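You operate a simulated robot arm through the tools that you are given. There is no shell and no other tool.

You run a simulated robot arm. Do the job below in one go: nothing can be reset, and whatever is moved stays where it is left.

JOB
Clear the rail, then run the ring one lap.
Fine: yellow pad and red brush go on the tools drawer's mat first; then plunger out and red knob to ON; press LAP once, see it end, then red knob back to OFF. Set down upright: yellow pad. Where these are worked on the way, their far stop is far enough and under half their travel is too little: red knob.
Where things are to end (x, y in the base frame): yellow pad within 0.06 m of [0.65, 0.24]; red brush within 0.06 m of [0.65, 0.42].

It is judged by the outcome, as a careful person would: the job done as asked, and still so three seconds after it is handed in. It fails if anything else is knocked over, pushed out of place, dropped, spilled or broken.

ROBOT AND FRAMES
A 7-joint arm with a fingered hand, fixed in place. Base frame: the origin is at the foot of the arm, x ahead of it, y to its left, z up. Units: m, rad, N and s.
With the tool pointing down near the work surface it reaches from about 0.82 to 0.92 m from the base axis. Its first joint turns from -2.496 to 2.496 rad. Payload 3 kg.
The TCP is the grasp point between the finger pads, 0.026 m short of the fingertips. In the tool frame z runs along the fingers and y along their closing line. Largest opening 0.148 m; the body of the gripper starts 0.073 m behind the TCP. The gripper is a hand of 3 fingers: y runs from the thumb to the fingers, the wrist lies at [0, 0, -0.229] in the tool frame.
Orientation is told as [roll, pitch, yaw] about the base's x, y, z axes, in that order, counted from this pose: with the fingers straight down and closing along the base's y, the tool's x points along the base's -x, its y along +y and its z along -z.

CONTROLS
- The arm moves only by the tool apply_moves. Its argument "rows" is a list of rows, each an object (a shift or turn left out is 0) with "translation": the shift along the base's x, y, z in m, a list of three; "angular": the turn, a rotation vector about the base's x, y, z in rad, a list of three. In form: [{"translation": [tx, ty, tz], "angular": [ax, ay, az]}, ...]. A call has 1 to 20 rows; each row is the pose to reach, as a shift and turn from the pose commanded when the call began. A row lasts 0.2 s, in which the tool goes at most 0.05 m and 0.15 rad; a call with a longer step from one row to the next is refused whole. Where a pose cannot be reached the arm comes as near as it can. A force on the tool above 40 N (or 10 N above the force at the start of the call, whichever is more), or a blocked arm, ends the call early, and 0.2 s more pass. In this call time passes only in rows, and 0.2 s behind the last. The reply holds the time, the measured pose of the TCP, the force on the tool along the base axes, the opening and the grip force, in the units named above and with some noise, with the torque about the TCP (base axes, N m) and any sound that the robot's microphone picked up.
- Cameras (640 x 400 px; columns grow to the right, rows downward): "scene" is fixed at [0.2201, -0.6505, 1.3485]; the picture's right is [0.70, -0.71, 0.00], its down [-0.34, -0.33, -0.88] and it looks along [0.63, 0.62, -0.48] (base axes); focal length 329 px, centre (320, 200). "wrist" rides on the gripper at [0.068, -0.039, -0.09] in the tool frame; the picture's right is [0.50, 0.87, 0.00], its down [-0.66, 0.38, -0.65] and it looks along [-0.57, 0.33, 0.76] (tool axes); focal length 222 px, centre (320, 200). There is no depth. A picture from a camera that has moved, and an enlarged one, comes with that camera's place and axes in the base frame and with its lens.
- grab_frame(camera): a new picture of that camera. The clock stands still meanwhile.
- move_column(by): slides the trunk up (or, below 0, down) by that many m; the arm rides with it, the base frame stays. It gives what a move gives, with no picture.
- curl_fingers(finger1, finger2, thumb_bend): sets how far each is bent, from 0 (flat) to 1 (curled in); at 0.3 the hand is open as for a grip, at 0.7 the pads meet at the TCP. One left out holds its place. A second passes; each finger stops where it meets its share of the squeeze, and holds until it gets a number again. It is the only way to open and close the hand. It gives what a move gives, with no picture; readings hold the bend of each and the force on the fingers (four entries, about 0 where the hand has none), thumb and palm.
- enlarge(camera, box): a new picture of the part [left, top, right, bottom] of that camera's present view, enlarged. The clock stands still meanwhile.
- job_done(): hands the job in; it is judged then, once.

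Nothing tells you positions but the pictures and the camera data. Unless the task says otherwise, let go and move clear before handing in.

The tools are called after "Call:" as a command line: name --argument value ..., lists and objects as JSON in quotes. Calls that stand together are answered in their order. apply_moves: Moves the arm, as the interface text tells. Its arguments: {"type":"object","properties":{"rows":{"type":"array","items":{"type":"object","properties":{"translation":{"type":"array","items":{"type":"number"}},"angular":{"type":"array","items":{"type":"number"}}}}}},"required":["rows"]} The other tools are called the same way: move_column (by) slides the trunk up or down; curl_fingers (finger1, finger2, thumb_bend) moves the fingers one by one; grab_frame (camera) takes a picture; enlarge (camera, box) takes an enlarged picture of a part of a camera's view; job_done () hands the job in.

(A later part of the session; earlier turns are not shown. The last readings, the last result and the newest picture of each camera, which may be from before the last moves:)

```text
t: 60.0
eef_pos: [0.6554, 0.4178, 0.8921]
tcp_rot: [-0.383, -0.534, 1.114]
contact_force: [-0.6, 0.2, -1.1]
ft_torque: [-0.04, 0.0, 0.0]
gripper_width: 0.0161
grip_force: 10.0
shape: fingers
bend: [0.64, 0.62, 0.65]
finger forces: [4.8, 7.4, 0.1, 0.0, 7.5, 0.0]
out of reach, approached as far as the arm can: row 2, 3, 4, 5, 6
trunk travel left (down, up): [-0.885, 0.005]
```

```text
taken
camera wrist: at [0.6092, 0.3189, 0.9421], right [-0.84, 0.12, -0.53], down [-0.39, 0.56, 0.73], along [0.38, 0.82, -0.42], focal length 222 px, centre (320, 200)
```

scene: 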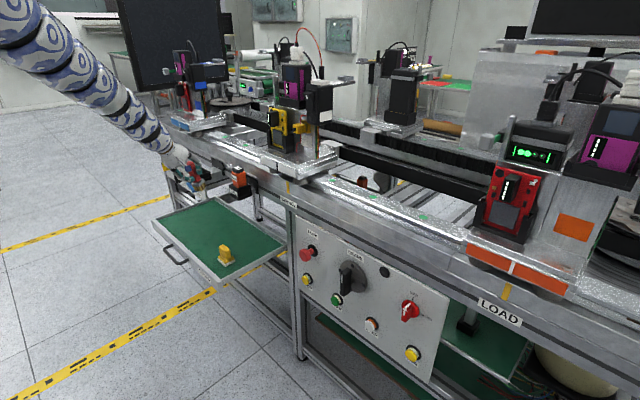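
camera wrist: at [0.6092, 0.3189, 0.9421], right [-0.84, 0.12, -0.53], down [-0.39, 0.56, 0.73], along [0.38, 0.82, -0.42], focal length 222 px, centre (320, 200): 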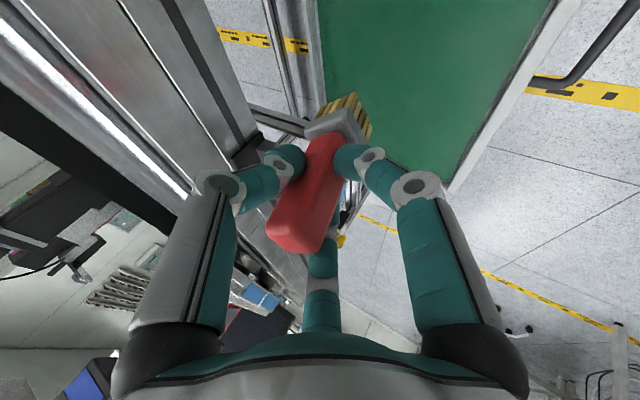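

The brush is now above the mat at about (0.655, 0.418). Lowering by trunk.

Call:
move_column --by -0.15

Call:
enlarge --camera "scene" --box '[130, 150, 310, 280]'

Call:
grab_frame --camera "wrist"

```text
t: 61.8
eef_pos: [0.656, 0.4177, 0.7402]
tcp_rot: [-0.379, -0.534, 1.113]
contact_force: [-0.7, 0.9, -2.0]
ft_torque: [-0.02, 0.0, -0.03]
gripper_width: 0.0162
grip_force: 9.7
shape: fingers
bend: [0.64, 0.62, 0.65]
finger forces: [4.7, 7.5, 0.0, 0.0, 7.5, 0.0]
trunk travel left (down, up): [-0.735, 0.155]
```

```text
3.08 times, centred on (220, 215) of scene
camera zoom: at [0.2201, -0.6505, 1.3485], right [0.7, -0.71, 0.0], down [-0.34, -0.33, -0.88], along [0.63, 0.62, -0.48], focal length 1012 px, centre (628, 154)
```

zoom: 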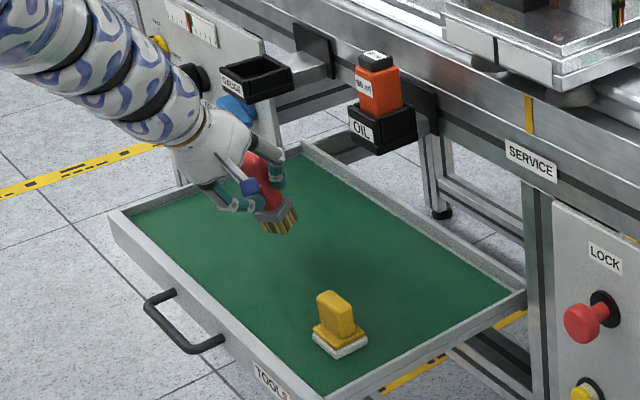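

```text
taken
camera wrist: at [0.61, 0.3186, 0.7909], right [-0.84, 0.12, -0.53], down [-0.39, 0.56, 0.74], along [0.38, 0.82, -0.42], focal length 222 px, centre (320, 200)
```

wrist: 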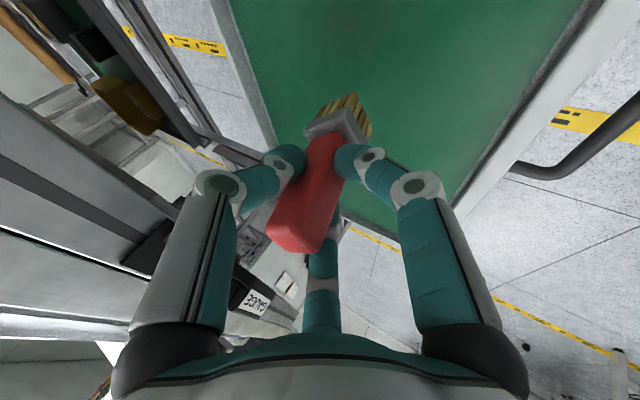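

The brush is leaning in the grip; I'd like to set it down standing straight. I'll look closely to measure its tilt.

Call:
enlarge --camera "scene" --box '[180, 180, 240, 230]'

Call:
enlarge --camera "wrist" --box '[240, 80, 400, 270]'

```text
8.00 times, centred on (210, 205) of scene
camera zoom: at [0.2201, -0.6505, 1.3485], right [0.7, -0.71, 0.0], down [-0.34, -0.33, -0.88], along [0.63, 0.62, -0.48], focal length 2631 px, centre (1200, 160)
```

zoom: 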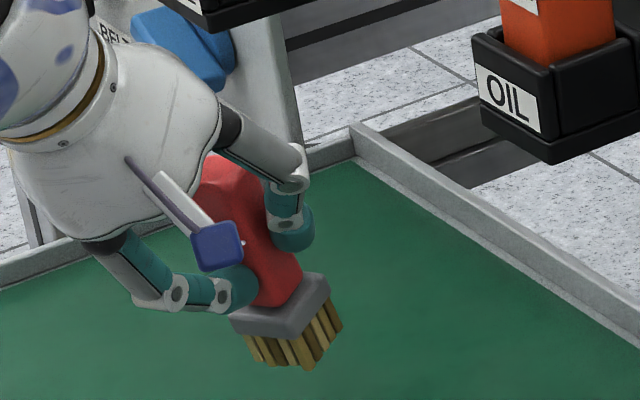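

```text
2.11 times, centred on (320, 175) of wrist
camera zoom: at [0.61, 0.3186, 0.7909], right [-0.84, 0.12, -0.53], down [-0.39, 0.56, 0.74], along [0.38, 0.82, -0.42], focal length 468 px, centre (320, 253)
```

zoom: 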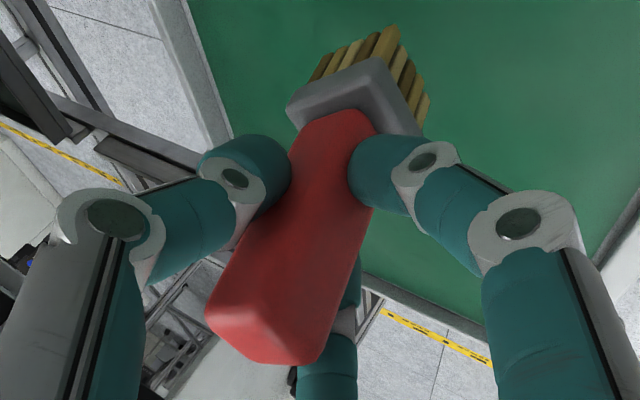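

The brush leans about 16° toward (-x, +y). I'll rotate the hand by the opposite amount so the brush hangs vertical.

Call:
apply_moves --rows '[{"angular": [0.108, 0.0845, 0]}, {"angular": [0.2156, 0.169, 0]}, {"angular": [0.2156, 0.169, 0]}]'

Call:
enlarge --camera "scene" --box '[180, 180, 240, 230]'

Call:
enlarge --camera "wrist" --box '[240, 80, 400, 270]'

```text
t: 62.6
eef_pos: [0.6555, 0.4175, 0.7402]
tcp_rot: [-0.072, -0.631, 0.945]
contact_force: [0.0, 0.4, -0.9]
ft_torque: [-0.03, 0.02, -0.06]
gripper_width: 0.0158
grip_force: 9.7
shape: fingers
bend: [0.65, 0.62, 0.65]
finger forces: [4.3, 7.4, 0.1, 0.0, 7.7, 0.0]
trunk travel left (down, up): [-0.735, 0.155]
```

```text
8.00 times, centred on (210, 205) of scene
camera zoom: at [0.2201, -0.6505, 1.3485], right [0.7, -0.71, 0.0], down [-0.34, -0.33, -0.88], along [0.63, 0.62, -0.48], focal length 2631 px, centre (1200, 160)
```

zoom: 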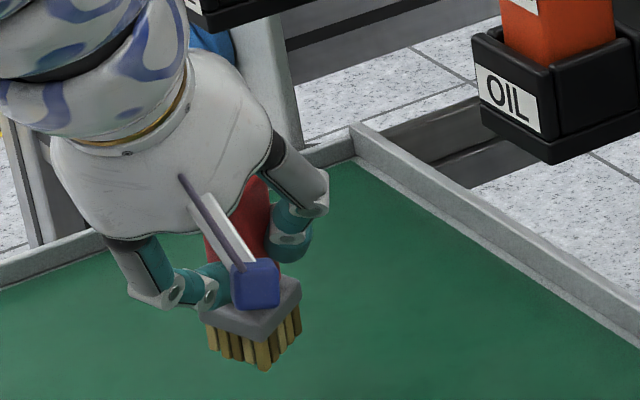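

```text
2.11 times, centred on (320, 175) of wrist
camera zoom: at [0.6171, 0.3093, 0.7755], right [-0.91, 0.21, -0.35], down [-0.25, 0.38, 0.89], along [0.32, 0.9, -0.29], focal length 468 px, centre (320, 253)
```

zoom: 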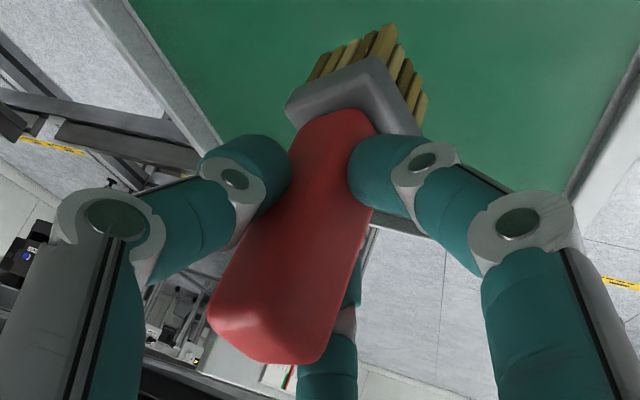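

The brush is now near vertical. Lowering toward the mat.

Call:
move_column --by -0.045

Call:
enlarge --camera "scene" --box '[180, 190, 250, 245]'

```text
t: 63.5
eef_pos: [0.6555, 0.4161, 0.6947]
tcp_rot: [-0.073, -0.632, 0.946]
contact_force: [-0.4, -0.2, -1.9]
ft_torque: [-0.02, 0.01, 0.02]
gripper_width: 0.0162
grip_force: 10.0
shape: fingers
bend: [0.65, 0.62, 0.65]
finger forces: [4.3, 7.4, 0.0, 0.0, 7.7, 0.0]
trunk travel left (down, up): [-0.69, 0.2]
```

```text
7.27 times, centred on (215, 218) of scene
camera zoom: at [0.2201, -0.6505, 1.3485], right [0.7, -0.71, 0.0], down [-0.34, -0.33, -0.88], along [0.63, 0.62, -0.48], focal length 2392 px, centre (1084, 73)
```

zoom: 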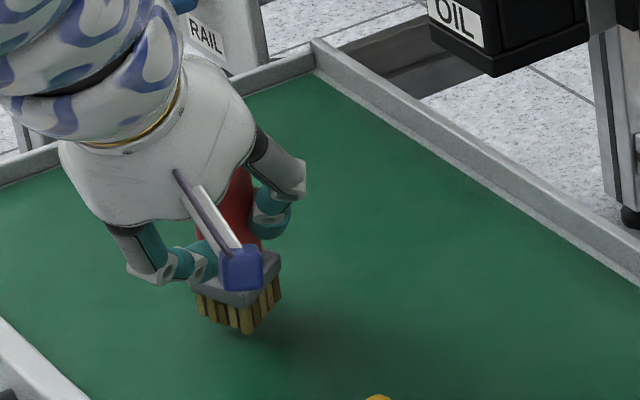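

Call:
move_column --by -0.007

Call:
enlarge --camera "scene" --box '[190, 200, 240, 240]'

```text
t: 64.0
eef_pos: [0.6561, 0.4179, 0.6893]
tcp_rot: [-0.074, -0.631, 0.945]
contact_force: [-0.2, -0.5, 1.2]
ft_torque: [0.03, 0.0, -0.03]
gripper_width: 0.016
grip_force: 10.2
shape: fingers
bend: [0.65, 0.62, 0.65]
finger forces: [4.7, 7.6, 0.1, 0.0, 7.7, 0.0]
trunk travel left (down, up): [-0.683, 0.207]
```

```text
10.00 times, centred on (215, 220) of scene
camera zoom: at [0.2201, -0.6505, 1.3485], right [0.7, -0.71, 0.0], down [-0.34, -0.33, -0.88], along [0.63, 0.62, -0.48], focal length 3288 px, centre (1370, 0)
```

zoom: 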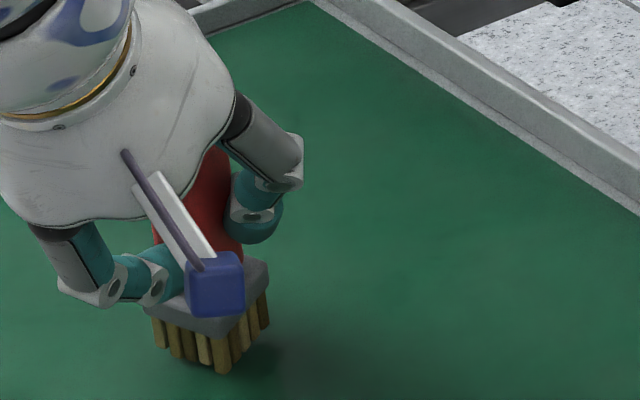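

Contact is beginning. One or two millimetres more.

Call:
move_column --by -0.003

Call:
enlarge --camera "scene" --box '[190, 200, 240, 240]'

Call:
enlarge --camera "wrist" --box '[220, 60, 420, 280]'

```text
t: 64.5
eef_pos: [0.6555, 0.4172, 0.6861]
tcp_rot: [-0.073, -0.634, 0.944]
contact_force: [0.4, -0.4, 8.4]
ft_torque: [0.09, -0.06, 0.04]
gripper_width: 0.0147
grip_force: 9.6
shape: fingers
bend: [0.66, 0.61, 0.65]
finger forces: [4.6, 8.5, 0.0, 0.0, 7.1, 0.1]
trunk travel left (down, up): [-0.68, 0.21]
```

```text
10.00 times, centred on (215, 220) of scene
camera zoom: at [0.2201, -0.6505, 1.3485], right [0.7, -0.71, 0.0], down [-0.34, -0.33, -0.88], along [0.63, 0.62, -0.48], focal length 3288 px, centre (1370, 0)
```

zoom: 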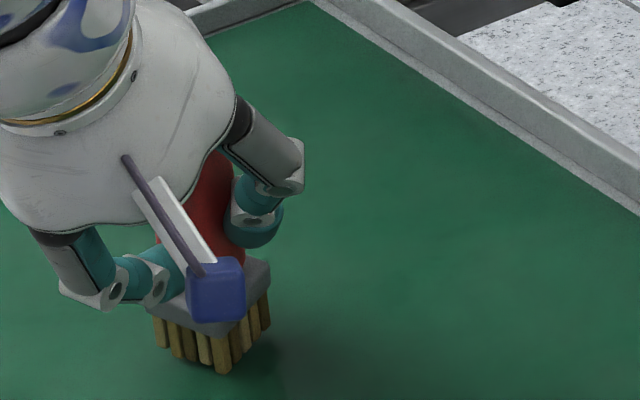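

```text
1.82 times, centred on (320, 170) of wrist
camera zoom: at [0.6172, 0.3095, 0.7215], right [-0.91, 0.21, -0.35], down [-0.25, 0.38, 0.89], along [0.32, 0.9, -0.29], focal length 404 px, centre (320, 254)
```

zoom: 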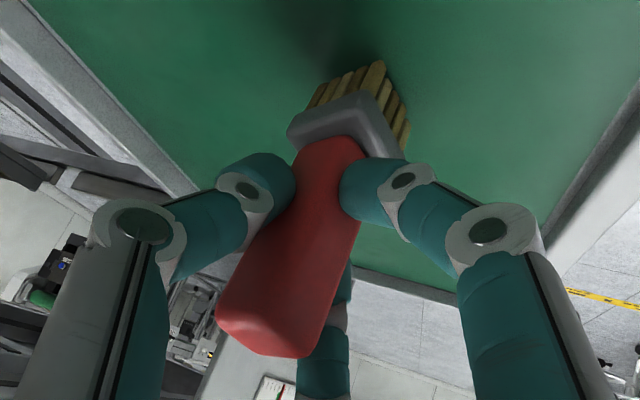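

Call:
curl_fingers --finger1 0.6 --finger2 0.57 --thumb_bend 0.6

Call:
enlarge --camera "scene" --box '[190, 200, 240, 240]'

Call:
enlarge --camera "wrist" --box '[220, 60, 420, 280]'

```text
t: 65.5
eef_pos: [0.6557, 0.4177, 0.6854]
tcp_rot: [-0.073, -0.632, 0.945]
contact_force: [-0.4, 0.9, 0.2]
ft_torque: [0.01, 0.01, 0.01]
gripper_width: 0.0293
grip_force: 0.6
shape: fingers
bend: [0.6, 0.56, 0.6]
finger forces: [0.0, 0.1, 0.1, 0.0, 0.0, 0.0]
trunk travel left (down, up): [-0.68, 0.21]
```

```text
10.00 times, centred on (215, 220) of scene
camera zoom: at [0.2201, -0.6505, 1.3485], right [0.7, -0.71, 0.0], down [-0.34, -0.33, -0.88], along [0.63, 0.62, -0.48], focal length 3288 px, centre (1370, 0)
```

zoom: 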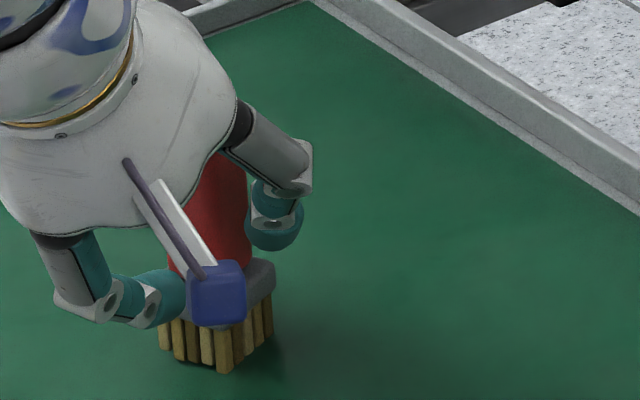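

```text
1.82 times, centred on (320, 170) of wrist
camera zoom: at [0.6171, 0.3091, 0.7205], right [-0.91, 0.21, -0.35], down [-0.25, 0.38, 0.89], along [0.32, 0.9, -0.29], focal length 404 px, centre (320, 254)
```

zoom: 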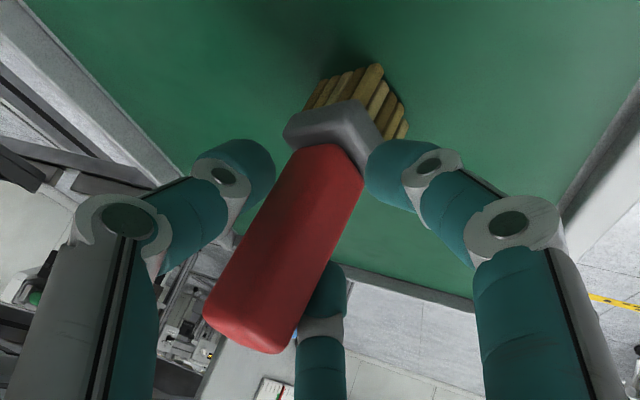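

The brush stands on its bristles by itself. Opening fully and lifting straight away.

Call:
curl_fingers --finger1 0.3 --finger2 0.3 --thumb_bend 0.3

Call:
enlarge --camera "wrist" --box '[120, 60, 520, 310]'

Call:
enlarge --camera "scene" --box '[180, 180, 250, 240]'

```text
t: 66.5
eef_pos: [0.6563, 0.4169, 0.6853]
tcp_rot: [-0.074, -0.632, 0.944]
contact_force: [-0.4, 0.4, -0.5]
ft_torque: [-0.03, -0.01, 0.03]
gripper_width: 0.1265
grip_force: 0.0
shape: fingers
bend: [0.3, 0.3, 0.3]
finger forces: [0.0, 0.1, 0.0, 0.1, 0.1, 0.0]
trunk travel left (down, up): [-0.68, 0.21]
```

```text
1.60 times, centred on (320, 185) of wrist
camera zoom: at [0.6171, 0.3091, 0.7205], right [-0.91, 0.21, -0.35], down [-0.25, 0.38, 0.89], along [0.32, 0.9, -0.29], focal length 355 px, centre (320, 224)
```

zoom: 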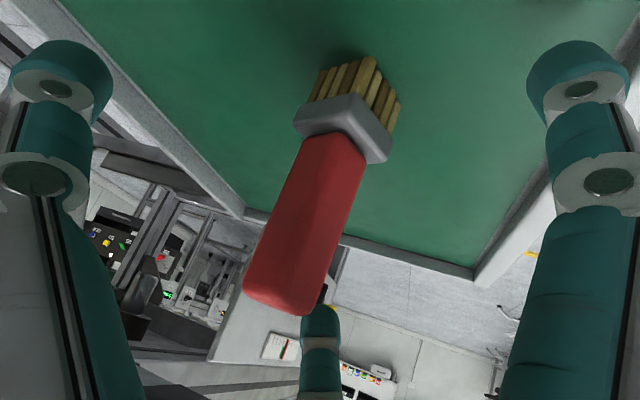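

```text
6.67 times, centred on (215, 210) of scene
camera zoom: at [0.2201, -0.6505, 1.3485], right [0.7, -0.71, 0.0], down [-0.34, -0.33, -0.88], along [0.63, 0.62, -0.48], focal length 2192 px, centre (1020, 133)
```

zoom: 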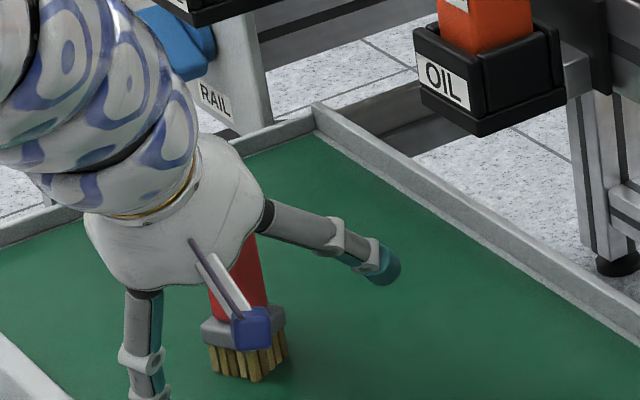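

Call:
move_column --by 0.17

Call:
grab_frame --camera "scene"

Call:
grab_frame --camera "wrist"

```text
t: 68.5
eef_pos: [0.6553, 0.4173, 0.8553]
tcp_rot: [-0.072, -0.633, 0.943]
contact_force: [-0.9, -0.3, -0.7]
ft_torque: [0.01, -0.02, -0.01]
gripper_width: 0.1267
grip_force: 0.1
shape: fingers
bend: [0.3, 0.3, 0.3]
finger forces: [0.0, 0.0, 0.1, 0.1, 0.1, 0.0]
trunk travel left (down, up): [-0.85, 0.04]
```

```text
taken
```

scene: 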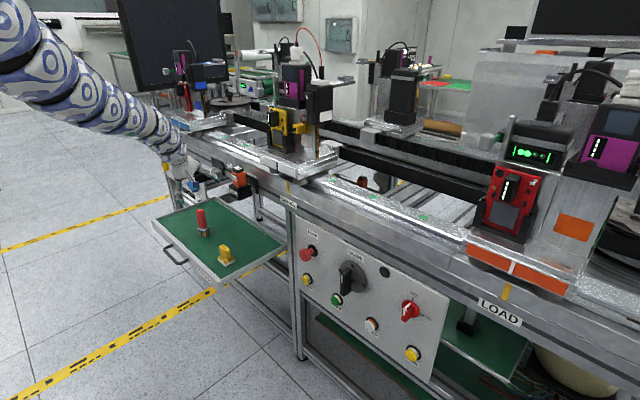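

```text
taken
camera wrist: at [0.6172, 0.3091, 0.8904], right [-0.91, 0.21, -0.35], down [-0.25, 0.38, 0.89], along [0.32, 0.9, -0.29], focal length 222 px, centre (320, 200)
```

wrist: 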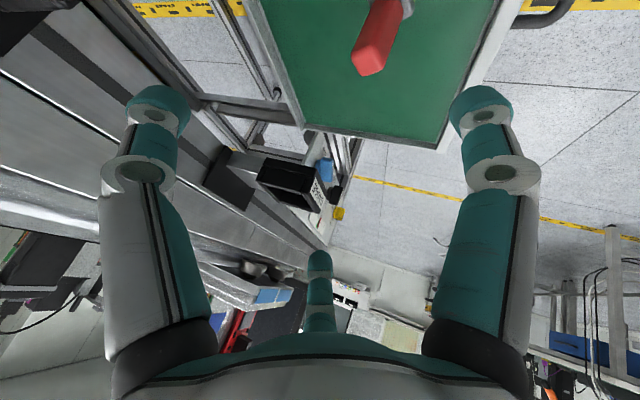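

Both items are on the mat: pad near (0.64, 0.23), brush near (0.66, 0.43), both standing. Next I'll turn the tool to point forward (+x) for the control panel, in free space above the drawer.

Call:
apply_moves --rows '[{"translation": [-0.005, -0.005, 0.01], "angular": [0, -0.113, -0.061]}, {"translation": [-0.01, -0.01, 0.02], "angular": [0, -0.226, -0.122]}, {"translation": [-0.015, -0.015, 0.025], "angular": [0, -0.339, -0.183]}, {"translation": [-0.02, -0.02, 0.03], "angular": [0, -0.452, -0.244]}, {"translation": [-0.025, -0.025, 0.035], "angular": [0, -0.564, -0.305]}, {"translation": [-0.03, -0.03, 0.04], "angular": [0, -0.677, -0.366]}, {"translation": [-0.035, -0.035, 0.045], "angular": [0, -0.79, -0.427]}, {"translation": [-0.035, -0.04, 0.045], "angular": [0, -0.903, -0.488]}, {"translation": [-0.035, -0.04, 0.045], "angular": [0, -1.016, -0.549]}]'

Call:
grab_frame --camera "scene"

Call:
grab_frame --camera "wrist"

```text
t: 70.5
eef_pos: [0.5924, 0.3388, 0.9741]
tcp_rot: [-1.465, -1.034, 1.518]
contact_force: [-0.5, -1.1, 1.7]
ft_torque: [-0.01, 0.15, -0.01]
gripper_width: 0.1267
grip_force: 0.0
shape: fingers
bend: [0.3, 0.3, 0.3]
finger forces: [0.0, 0.0, 0.1, 0.0, 0.0, 0.0]
out of reach, approached as far as the arm can: row 7, 8, 9
trunk travel left (down, up): [-0.85, 0.04]
```

```text
taken
```

scene: 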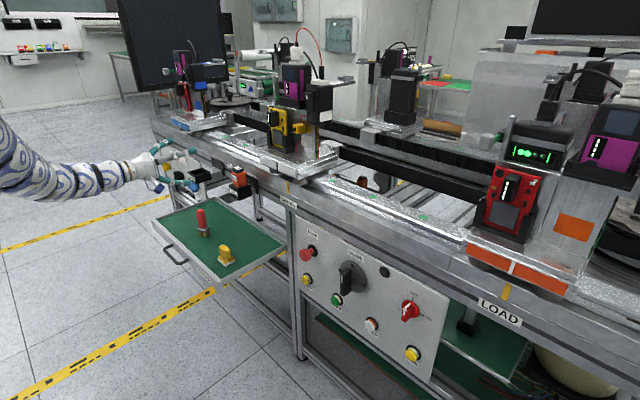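

```text
taken
camera wrist: at [0.5029, 0.2677, 0.9396], right [-0.06, 0.49, -0.87], down [-0.66, 0.64, 0.4], along [0.75, 0.6, 0.28], focal length 222 px, centre (320, 200)
```

wrist: 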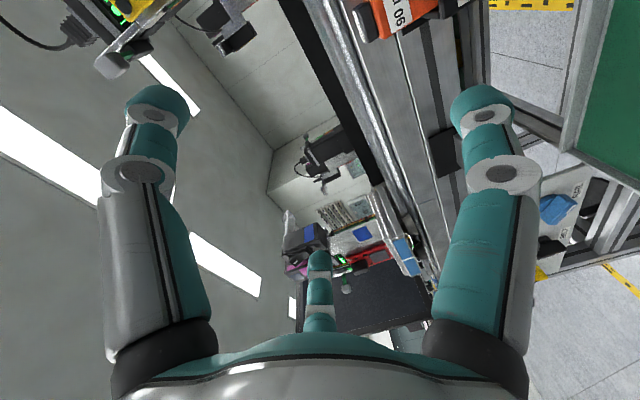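

The tool now points forward. I'll move right in front of the panel area, staying back at x≈0.6.

Call:
apply_moves --rows '[{"translation": [0, -0.045, 0]}, {"translation": [0, -0.09, 0]}, {"translation": [0, -0.135, 0]}, {"translation": [0, -0.18, 0]}, {"translation": [0, -0.225, 0]}, {"translation": [0, -0.27, 0]}, {"translation": [0, -0.315, 0]}, {"translation": [0, -0.36, 0]}]'

Call:
grab_frame --camera "scene"

Call:
grab_frame --camera "wrist"

```text
t: 72.3
eef_pos: [0.5978, -0.0191, 0.9717]
tcp_rot: [-1.463, -1.035, 1.515]
contact_force: [0.3, -0.2, 0.6]
ft_torque: [0.01, -0.01, 0.02]
gripper_width: 0.1271
grip_force: 0.1
shape: fingers
bend: [0.3, 0.3, 0.3]
finger forces: [0.0, 0.0, 0.0, 0.0, 0.1, 0.0]
trunk travel left (down, up): [-0.85, 0.04]
```

```text
taken
```

scene: 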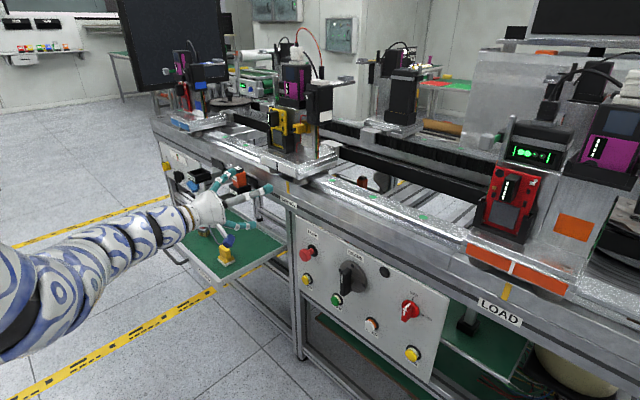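

```text
taken
camera wrist: at [0.5071, -0.0904, 0.9383], right [-0.07, 0.49, -0.87], down [-0.66, 0.63, 0.41], along [0.75, 0.6, 0.28], focal length 222 px, centre (320, 200)
```

wrist: 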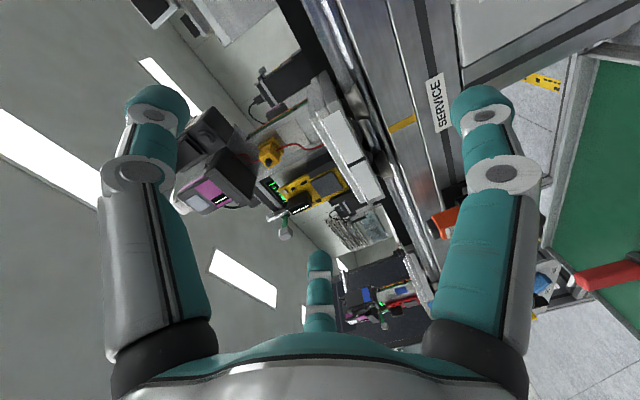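

Call:
move_column --by -0.265

Call:
grab_frame --camera "wrist"

Call:
grab_frame --camera "scene"

```text
t: 75.0
eef_pos: [0.5981, -0.0185, 0.7062]
tcp_rot: [-1.463, -1.032, 1.517]
contact_force: [-0.1, -0.2, 0.6]
ft_torque: [-0.02, 0.0, 0.03]
gripper_width: 0.127
grip_force: 0.0
shape: fingers
bend: [0.3, 0.3, 0.3]
finger forces: [0.0, 0.0, 0.1, 0.0, 0.0, 0.1]
trunk travel left (down, up): [-0.585, 0.305]
```

```text
taken
camera wrist: at [0.5074, -0.0897, 0.6733], right [-0.07, 0.49, -0.87], down [-0.66, 0.64, 0.41], along [0.75, 0.6, 0.28], focal length 222 px, centre (320, 200)
```

wrist: 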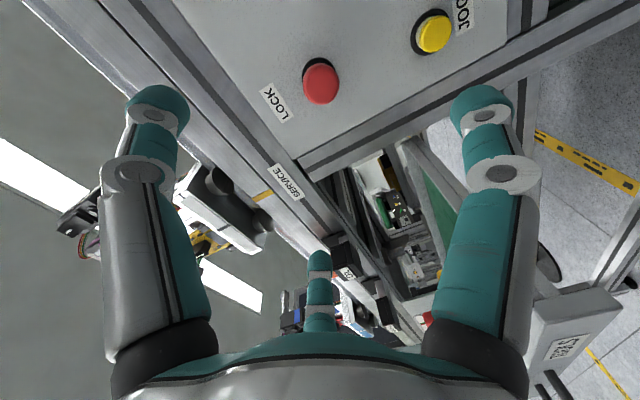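

```text
taken
```

scene: 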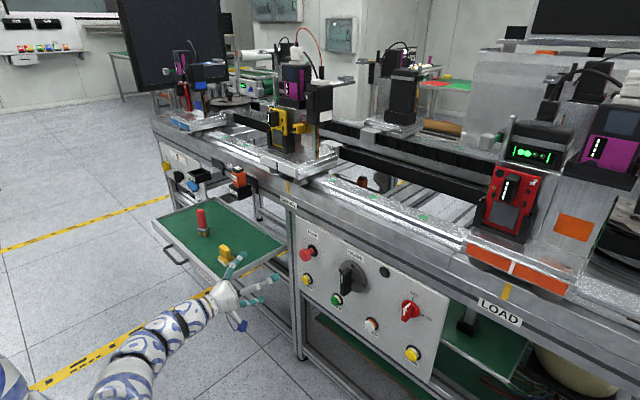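

Call:
enlarge --camera "wrist" --box '[250, 0, 480, 140]'

Call:
enlarge --camera "scene" --box '[290, 230, 330, 260]'

```text
2.78 times, centred on (365, 70) of wrist
camera zoom: at [0.5074, -0.0897, 0.6733], right [-0.07, 0.49, -0.87], down [-0.66, 0.64, 0.41], along [0.75, 0.6, 0.28], focal length 618 px, centre (195, 562)
```

zoom: 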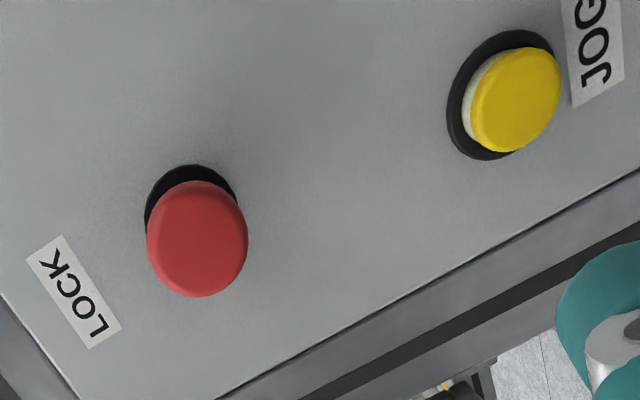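

```text
13.33 times, centred on (310, 245) of scene
camera zoom: at [0.2201, -0.6505, 1.3485], right [0.7, -0.71, 0.0], down [-0.34, -0.33, -0.88], along [0.63, 0.62, -0.48], focal length 4384 px, centre (453, -400)
```

zoom: 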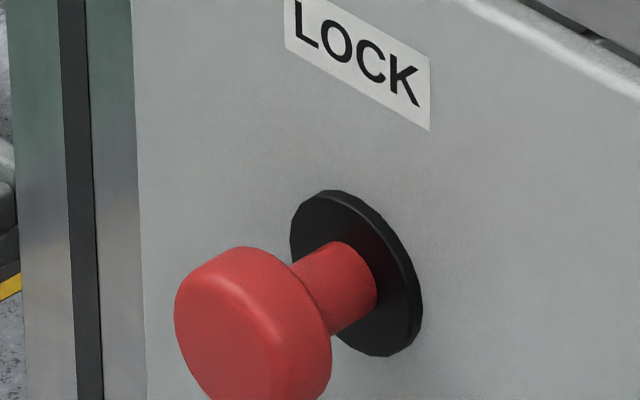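

Triangulating gives the plunger head at about (0.789, -0.021, 0.687) and the panel face at x≈0.82. I'll move in closer and square up the tool.

Call:
apply_moves --rows '[{"translation": [0.03, -0.002, -0.01], "angular": [0, -0.054, -0.038]}, {"translation": [0.065, -0.002, -0.019], "angular": [0, -0.054, -0.038]}, {"translation": [0.1, -0.002, -0.019], "angular": [0, -0.054, -0.038]}]'

Call:
grab_frame --camera "wrist"

Call:
enlarge --camera "scene" --box '[240, 210, 380, 310]'

```text
t: 75.8
eef_pos: [0.6997, -0.0198, 0.6876]
tcp_rot: [-1.569, -1.034, 1.568]
contact_force: [-0.4, 0.1, -0.3]
ft_torque: [-0.01, -0.05, -0.02]
gripper_width: 0.1271
grip_force: 0.0
shape: fingers
bend: [0.3, 0.3, 0.3]
finger forces: [0.0, 0.1, 0.1, 0.1, 0.0, 0.0]
trunk travel left (down, up): [-0.585, 0.305]
```

```text
taken
camera wrist: at [0.6085, -0.0877, 0.6492], right [0.0, 0.49, -0.87], down [-0.65, 0.66, 0.37], along [0.76, 0.57, 0.32], focal length 222 px, centre (320, 200)
```

wrist: 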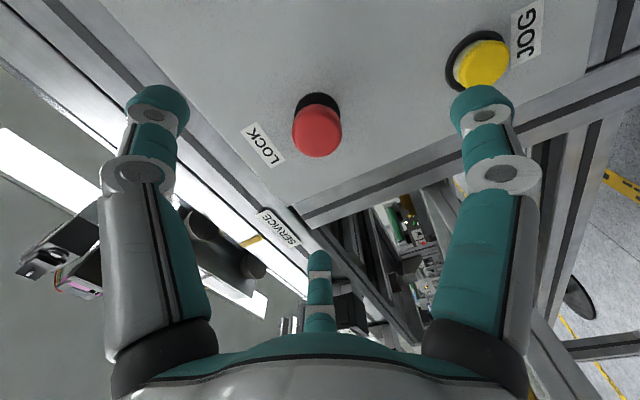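

```text
4.00 times, centred on (310, 260) of scene
camera zoom: at [0.2201, -0.6505, 1.3485], right [0.7, -0.71, 0.0], down [-0.34, -0.33, -0.88], along [0.63, 0.62, -0.48], focal length 1315 px, centre (360, -40)
```

zoom: 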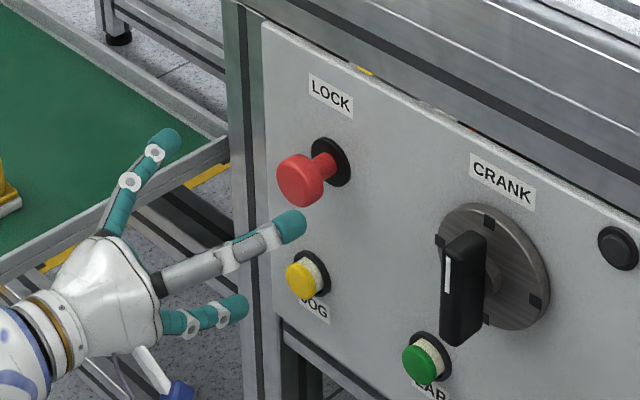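

The hand axis is well aligned with the plunger. I'll pre-curl the fingers a little and advance around the head.

Call:
curl_fingers --finger1 0.42 --finger2 0.42 --thumb_bend 0.42

Call:
apply_moves --rows '[{"translation": [0.025, 0, 0]}, {"translation": [0.05, 0, 0]}, {"translation": [0.07, 0, 0]}]'

Call:
grab_frame --camera "wrist"

Call:
enlarge --camera "scene" --box '[260, 215, 360, 290]'

```text
t: 76.8
eef_pos: [0.6995, -0.0181, 0.6875]
tcp_rot: [-1.568, -1.036, 1.567]
contact_force: [0.0, 0.7, 0.1]
ft_torque: [0.01, -0.05, 0.01]
gripper_width: 0.0892
grip_force: 0.0
shape: fingers
bend: [0.42, 0.42, 0.42]
finger forces: [0.0, 0.1, 0.0, 0.0, 0.0, 0.0]
trunk travel left (down, up): [-0.585, 0.305]
```

```text
t: 77.6
eef_pos: [0.7697, -0.0196, 0.6874]
tcp_rot: [-1.567, -1.035, 1.567]
contact_force: [-0.2, 1.0, 0.2]
ft_torque: [-0.02, 0.01, -0.07]
gripper_width: 0.0888
grip_force: 0.0
shape: fingers
bend: [0.42, 0.42, 0.42]
finger forces: [0.0, 0.0, 0.1, 0.0, 0.0, 0.0]
trunk travel left (down, up): [-0.585, 0.305]
```

```text
taken
camera wrist: at [0.6788, -0.0877, 0.6484], right [0.0, 0.49, -0.87], down [-0.65, 0.66, 0.37], along [0.76, 0.57, 0.32], focal length 222 px, centre (320, 200)
```

wrist: 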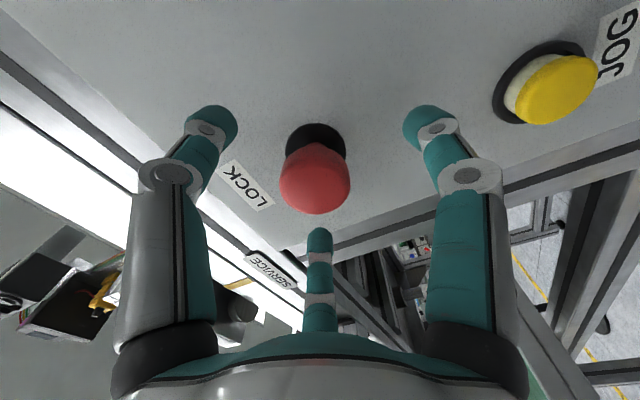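

```text
5.33 times, centred on (310, 252) of scene
camera zoom: at [0.2201, -0.6505, 1.3485], right [0.7, -0.71, 0.0], down [-0.34, -0.33, -0.88], along [0.63, 0.62, -0.48], focal length 1754 px, centre (373, -80)
```

zoom: 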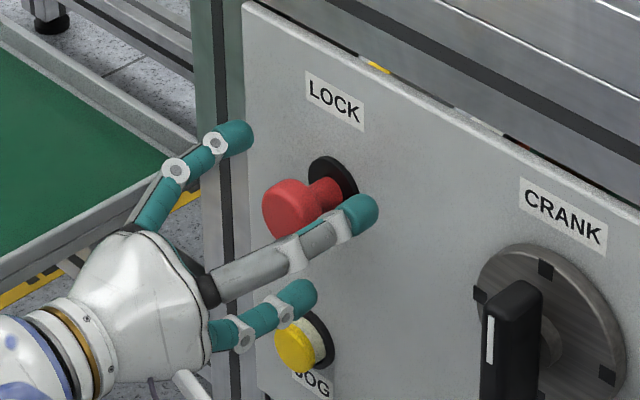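

Call:
apply_moves --rows '[{"translation": [0.012, 0, 0]}, {"translation": [0.022, 0, 0]}]'

Call:
curl_fingers --finger1 0.55 --finger2 0.55 --thumb_bend 0.55

Call:
grab_frame --camera "wrist"

Call:
enlarge --camera "scene" --box '[260, 215, 360, 290]'

```text
t: 78.2
eef_pos: [0.7905, -0.0185, 0.6885]
tcp_rot: [-1.569, -1.035, 1.568]
contact_force: [-0.2, 0.1, 0.1]
ft_torque: [0.0, 0.01, -0.01]
gripper_width: 0.0889
grip_force: 0.1
shape: fingers
bend: [0.42, 0.42, 0.42]
finger forces: [0.0, 0.0, 0.0, 0.0, 0.1, 0.1]
trunk travel left (down, up): [-0.585, 0.305]
```

```text
t: 79.2
eef_pos: [0.7895, -0.0191, 0.6886]
tcp_rot: [-1.57, -1.034, 1.568]
contact_force: [-14.8, 2.7, -1.2]
ft_torque: [0.01, -0.23, 0.58]
gripper_width: 0.0471
grip_force: 7.8
shape: fingers
bend: [0.54, 0.52, 0.55]
finger forces: [2.4, 12.4, 0.0, 0.0, 0.0, 0.0]
trunk travel left (down, up): [-0.585, 0.305]
```

```text
taken
camera wrist: at [0.6993, -0.0874, 0.6496], right [0.0, 0.49, -0.87], down [-0.65, 0.66, 0.37], along [0.76, 0.57, 0.32], focal length 222 px, centre (320, 200)
```

wrist: 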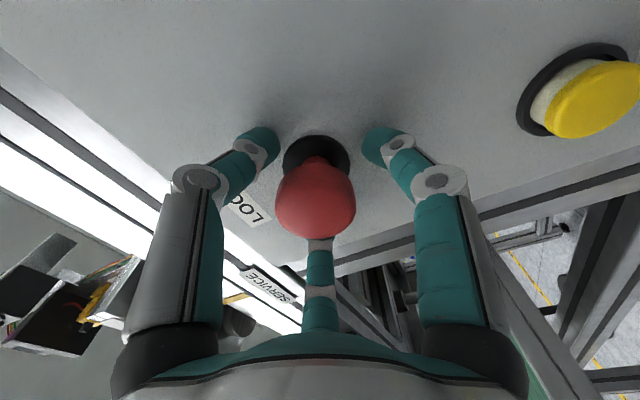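

```text
5.33 times, centred on (310, 252) of scene
camera zoom: at [0.2201, -0.6505, 1.3485], right [0.7, -0.71, 0.0], down [-0.34, -0.33, -0.88], along [0.63, 0.62, -0.48], focal length 1754 px, centre (373, -80)
```

zoom: 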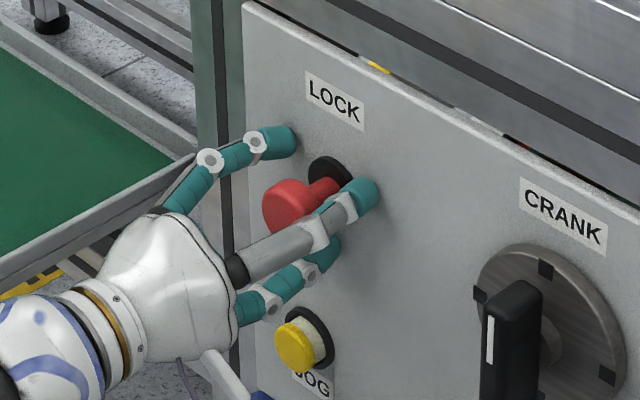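

The fingertips brushed the panel face (−15 N), so I'm slightly too deep. I'll open a little, back off 12 mm, and close again.

Call:
curl_fingers --finger1 0.45 --finger2 0.45 --thumb_bend 0.45

Call:
apply_moves --rows '[{"translation": [-0.012, 0, 0]}]'

Call:
curl_fingers --finger1 0.6 --finger2 0.6 --thumb_bend 0.6

Call:
grab_frame --camera "wrist"

Call:
enlarge --camera "scene" --box '[260, 215, 360, 290]'

```text
t: 80.2
eef_pos: [0.7904, -0.0197, 0.6883]
tcp_rot: [-1.568, -1.036, 1.567]
contact_force: [-11.5, -3.7, -3.2]
ft_torque: [-0.03, -0.18, 0.35]
gripper_width: 0.0783
grip_force: 6.0
shape: fingers
bend: [0.45, 0.49, 0.45]
finger forces: [0.0, 12.1, 0.0, 0.0, 0.1, 0.0]
trunk travel left (down, up): [-0.585, 0.305]
```

```text
t: 80.6
eef_pos: [0.7795, -0.0199, 0.6868]
tcp_rot: [-1.569, -1.036, 1.568]
contact_force: [0.3, 1.3, -0.1]
ft_torque: [-0.04, 0.0, 0.01]
gripper_width: 0.0781
grip_force: 0.1
shape: fingers
bend: [0.45, 0.45, 0.45]
finger forces: [0.1, 0.0, 0.0, 0.0, 0.0, 0.0]
trunk travel left (down, up): [-0.585, 0.305]
```

```text
t: 81.6
eef_pos: [0.779, -0.0211, 0.6871]
tcp_rot: [-1.567, -1.035, 1.569]
contact_force: [0.1, -1.0, 0.2]
ft_torque: [-0.02, 0.0, 0.02]
gripper_width: 0.0314
grip_force: 0.7
shape: fingers
bend: [0.6, 0.59, 0.59]
finger forces: [0.0, 0.6, 0.0, 0.0, 1.2, 0.1]
trunk travel left (down, up): [-0.585, 0.305]
```

```text
taken
camera wrist: at [0.6882, -0.0882, 0.649], right [0.0, 0.49, -0.87], down [-0.65, 0.66, 0.37], along [0.76, 0.57, 0.32], focal length 222 px, centre (320, 200)
```

wrist: 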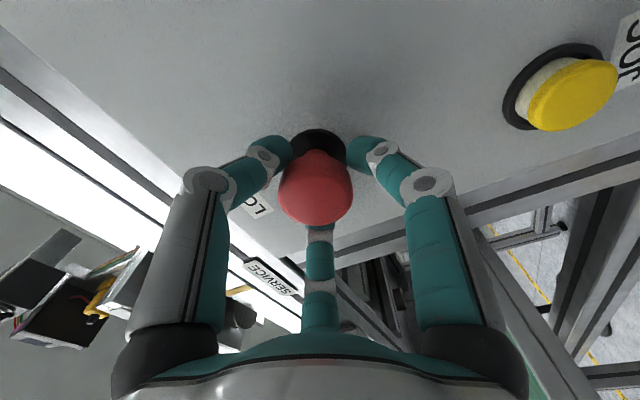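

```text
5.33 times, centred on (310, 252) of scene
camera zoom: at [0.2201, -0.6505, 1.3485], right [0.7, -0.71, 0.0], down [-0.34, -0.33, -0.88], along [0.63, 0.62, -0.48], focal length 1754 px, centre (373, -80)
```

zoom: 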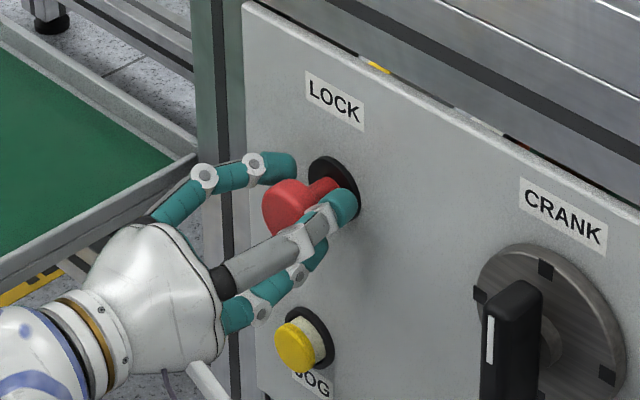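

The fingertips are curling in behind the head. Closing tighter.

Call:
curl_fingers --finger1 0.7 --finger2 0.7 --thumb_bend 0.7

Call:
grab_frame --camera "wrist"

Call:
enlarge --camera "scene" --box '[280, 225, 340, 270]'

```text
t: 82.6
eef_pos: [0.7802, -0.0208, 0.6874]
tcp_rot: [-1.571, -1.036, 1.569]
contact_force: [5.4, -6.2, 4.1]
ft_torque: [0.03, -0.05, -0.08]
gripper_width: 0.0256
grip_force: 14.1
shape: fingers
bend: [0.62, 0.6, 0.62]
finger forces: [6.1, 7.5, 0.1, 0.1, 14.4, 0.0]
trunk travel left (down, up): [-0.585, 0.305]
```

```text
taken
camera wrist: at [0.6883, -0.0886, 0.649], right [0.0, 0.49, -0.87], down [-0.65, 0.66, 0.37], along [0.76, 0.57, 0.32], focal length 222 px, centre (320, 200)
```

wrist: 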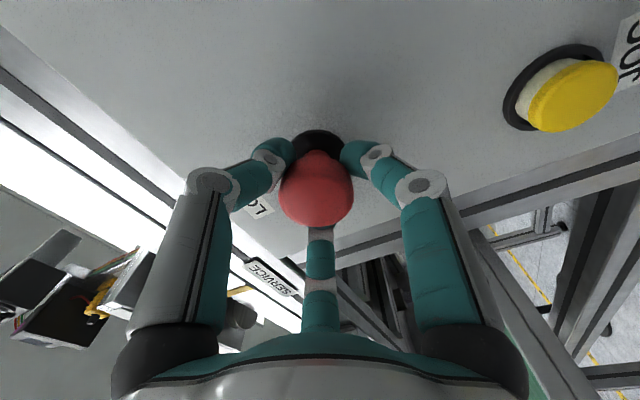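

```text
8.89 times, centred on (310, 248) of scene
camera zoom: at [0.2201, -0.6505, 1.3485], right [0.7, -0.71, 0.0], down [-0.34, -0.33, -0.88], along [0.63, 0.62, -0.48], focal length 2923 px, centre (409, -222)
```

zoom: 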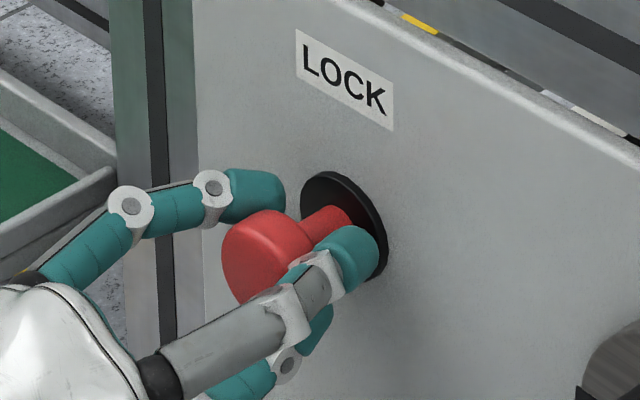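

The fingers hook the back of the head. Now pulling straight out.

Call:
apply_moves --rows '[{"translation": [-0.006, 0, 0]}, {"translation": [-0.012, 0, 0]}, {"translation": [-0.018, 0, 0]}, {"translation": [-0.024, 0, 0]}]'

Call:
enlarge --camera "scene" --box '[280, 225, 340, 270]'

Call:
grab_frame --camera "wrist"

```text
t: 83.6
eef_pos: [0.7549, -0.0201, 0.6885]
tcp_rot: [-1.568, -1.035, 1.568]
contact_force: [-0.7, -6.8, 2.4]
ft_torque: [0.08, -0.06, -0.14]
gripper_width: 0.025
grip_force: 13.4
shape: fingers
bend: [0.62, 0.61, 0.63]
finger forces: [5.7, 7.1, 0.0, 0.0, 13.6, 0.0]
trunk travel left (down, up): [-0.585, 0.305]
```

```text
8.89 times, centred on (310, 248) of scene
camera zoom: at [0.2201, -0.6505, 1.3485], right [0.7, -0.71, 0.0], down [-0.34, -0.33, -0.88], along [0.63, 0.62, -0.48], focal length 2923 px, centre (409, -222)
```

zoom: 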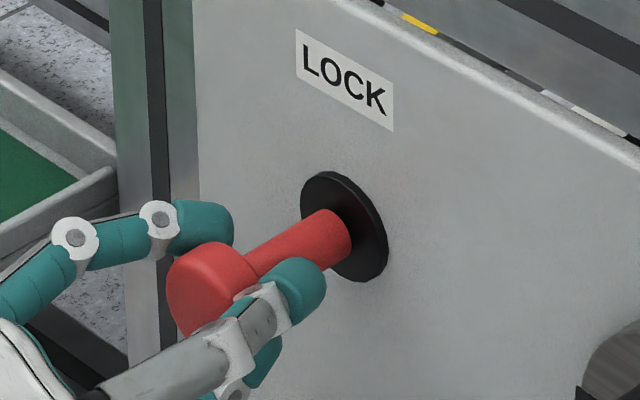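

```text
taken
camera wrist: at [0.6624, -0.0887, 0.6494], right [0.0, 0.49, -0.87], down [-0.65, 0.66, 0.37], along [0.76, 0.57, 0.32], focal length 222 px, centre (320, 200)
```

wrist: 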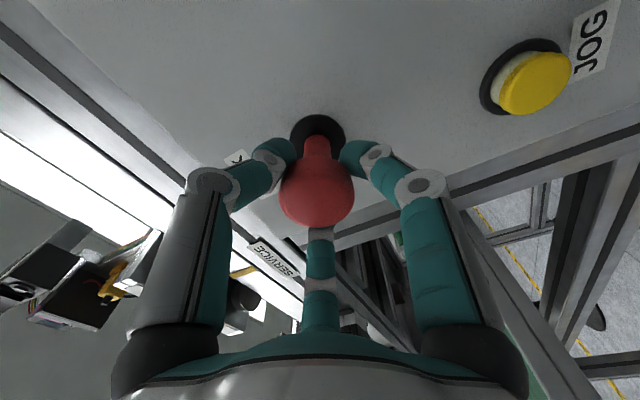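

The plunger is coming out (about 25 mm so far, no stop felt yet). I'll keep pulling gently until it stops.

Call:
apply_moves --rows '[{"translation": [-0.004, 0, 0]}, {"translation": [-0.008, 0, 0]}, {"translation": [-0.012, 0, 0]}, {"translation": [-0.016, 0, 0]}]'

Call:
enlarge --camera "scene" --box '[280, 225, 340, 270]'

```text
t: 84.6
eef_pos: [0.7393, -0.0197, 0.6877]
tcp_rot: [-1.568, -1.033, 1.568]
contact_force: [20.8, -6.0, 0.8]
ft_torque: [0.03, 0.08, -0.08]
gripper_width: 0.0282
grip_force: 14.2
shape: fingers
bend: [0.62, 0.61, 0.61]
finger forces: [6.6, 8.3, 0.0, 0.1, 13.4, 0.1]
trunk travel left (down, up): [-0.585, 0.305]
```

```text
8.89 times, centred on (310, 248) of scene
camera zoom: at [0.2201, -0.6505, 1.3485], right [0.7, -0.71, 0.0], down [-0.34, -0.33, -0.88], along [0.63, 0.62, -0.48], focal length 2923 px, centre (409, -222)
```

zoom: 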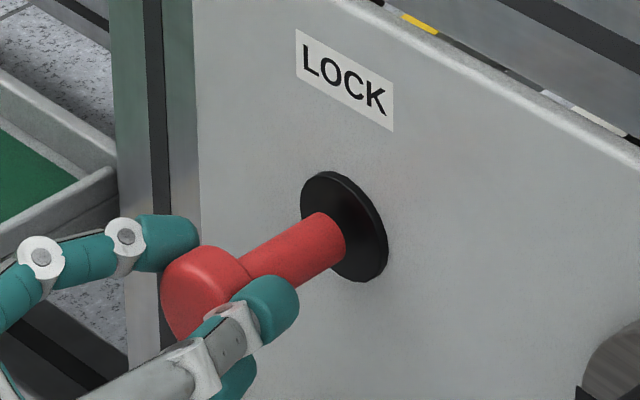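

It reached its stop (about 21 N). I'll ease off slightly, release, and see that it stays out.

Call:
curl_fingers --finger1 0.45 --finger2 0.45 --thumb_bend 0.45

Call:
curl_fingers --finger1 0.3 --finger2 0.3 --thumb_bend 0.3

Call:
apply_moves --rows '[{"translation": [-0.03, 0, 0]}, {"translation": [-0.06, 0, 0]}, {"translation": [-0.1, 0, 0]}]'

Call:
enlarge --camera "scene" --box '[280, 225, 340, 270]'

Call:
grab_frame --camera "wrist"

```text
t: 85.6
eef_pos: [0.7387, -0.0201, 0.6881]
tcp_rot: [-1.567, -1.034, 1.569]
contact_force: [0.3, -0.1, -0.2]
ft_torque: [-0.02, -0.01, 0.0]
gripper_width: 0.0779
grip_force: 0.1
shape: fingers
bend: [0.45, 0.45, 0.45]
finger forces: [0.0, 0.0, 0.0, 0.0, 0.0, 0.0]
trunk travel left (down, up): [-0.585, 0.305]
```

```text
t: 86.6
eef_pos: [0.7371, -0.0197, 0.6892]
tcp_rot: [-1.569, -1.036, 1.567]
contact_force: [-0.1, 0.5, -0.1]
ft_torque: [0.02, 0.01, 0.05]
gripper_width: 0.1266
grip_force: 0.2
shape: fingers
bend: [0.3, 0.3, 0.3]
finger forces: [0.0, 0.0, 0.0, 0.0, 0.1, 0.0]
trunk travel left (down, up): [-0.585, 0.305]
```

```text
t: 87.4
eef_pos: [0.6375, -0.0201, 0.6866]
tcp_rot: [-1.565, -1.036, 1.566]
contact_force: [0.4, -0.5, 0.5]
ft_torque: [0.03, 0.01, -0.04]
gripper_width: 0.1269
grip_force: 0.0
shape: fingers
bend: [0.3, 0.3, 0.3]
finger forces: [0.0, 0.0, 0.0, 0.0, 0.0, 0.1]
trunk travel left (down, up): [-0.585, 0.305]
```

```text
8.89 times, centred on (310, 248) of scene
camera zoom: at [0.2201, -0.6505, 1.3485], right [0.7, -0.71, 0.0], down [-0.34, -0.33, -0.88], along [0.63, 0.62, -0.48], focal length 2923 px, centre (409, -222)
```

zoom: 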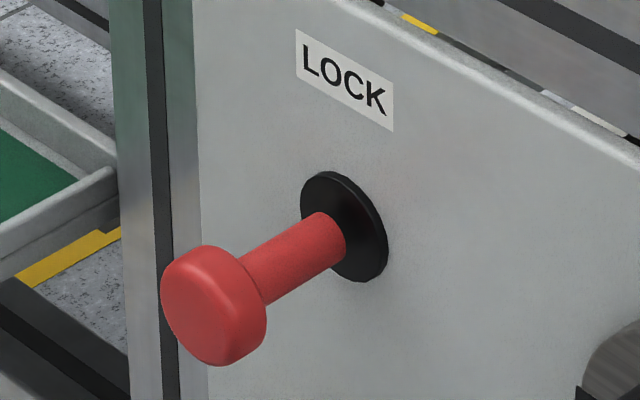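

```text
taken
camera wrist: at [0.5468, -0.0886, 0.6489], right [0.0, 0.49, -0.87], down [-0.65, 0.66, 0.37], along [0.76, 0.57, 0.32], focal length 222 px, centre (320, 200)
```

wrist: 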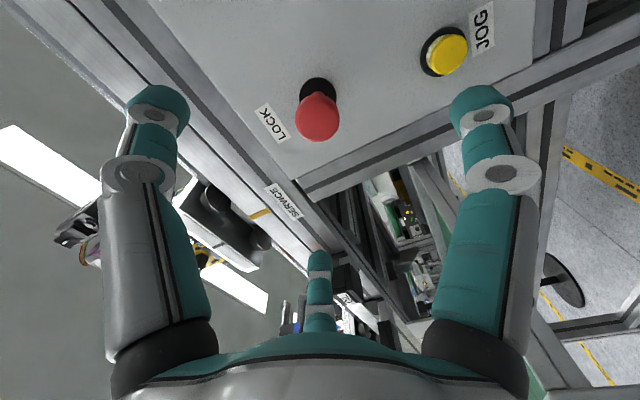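

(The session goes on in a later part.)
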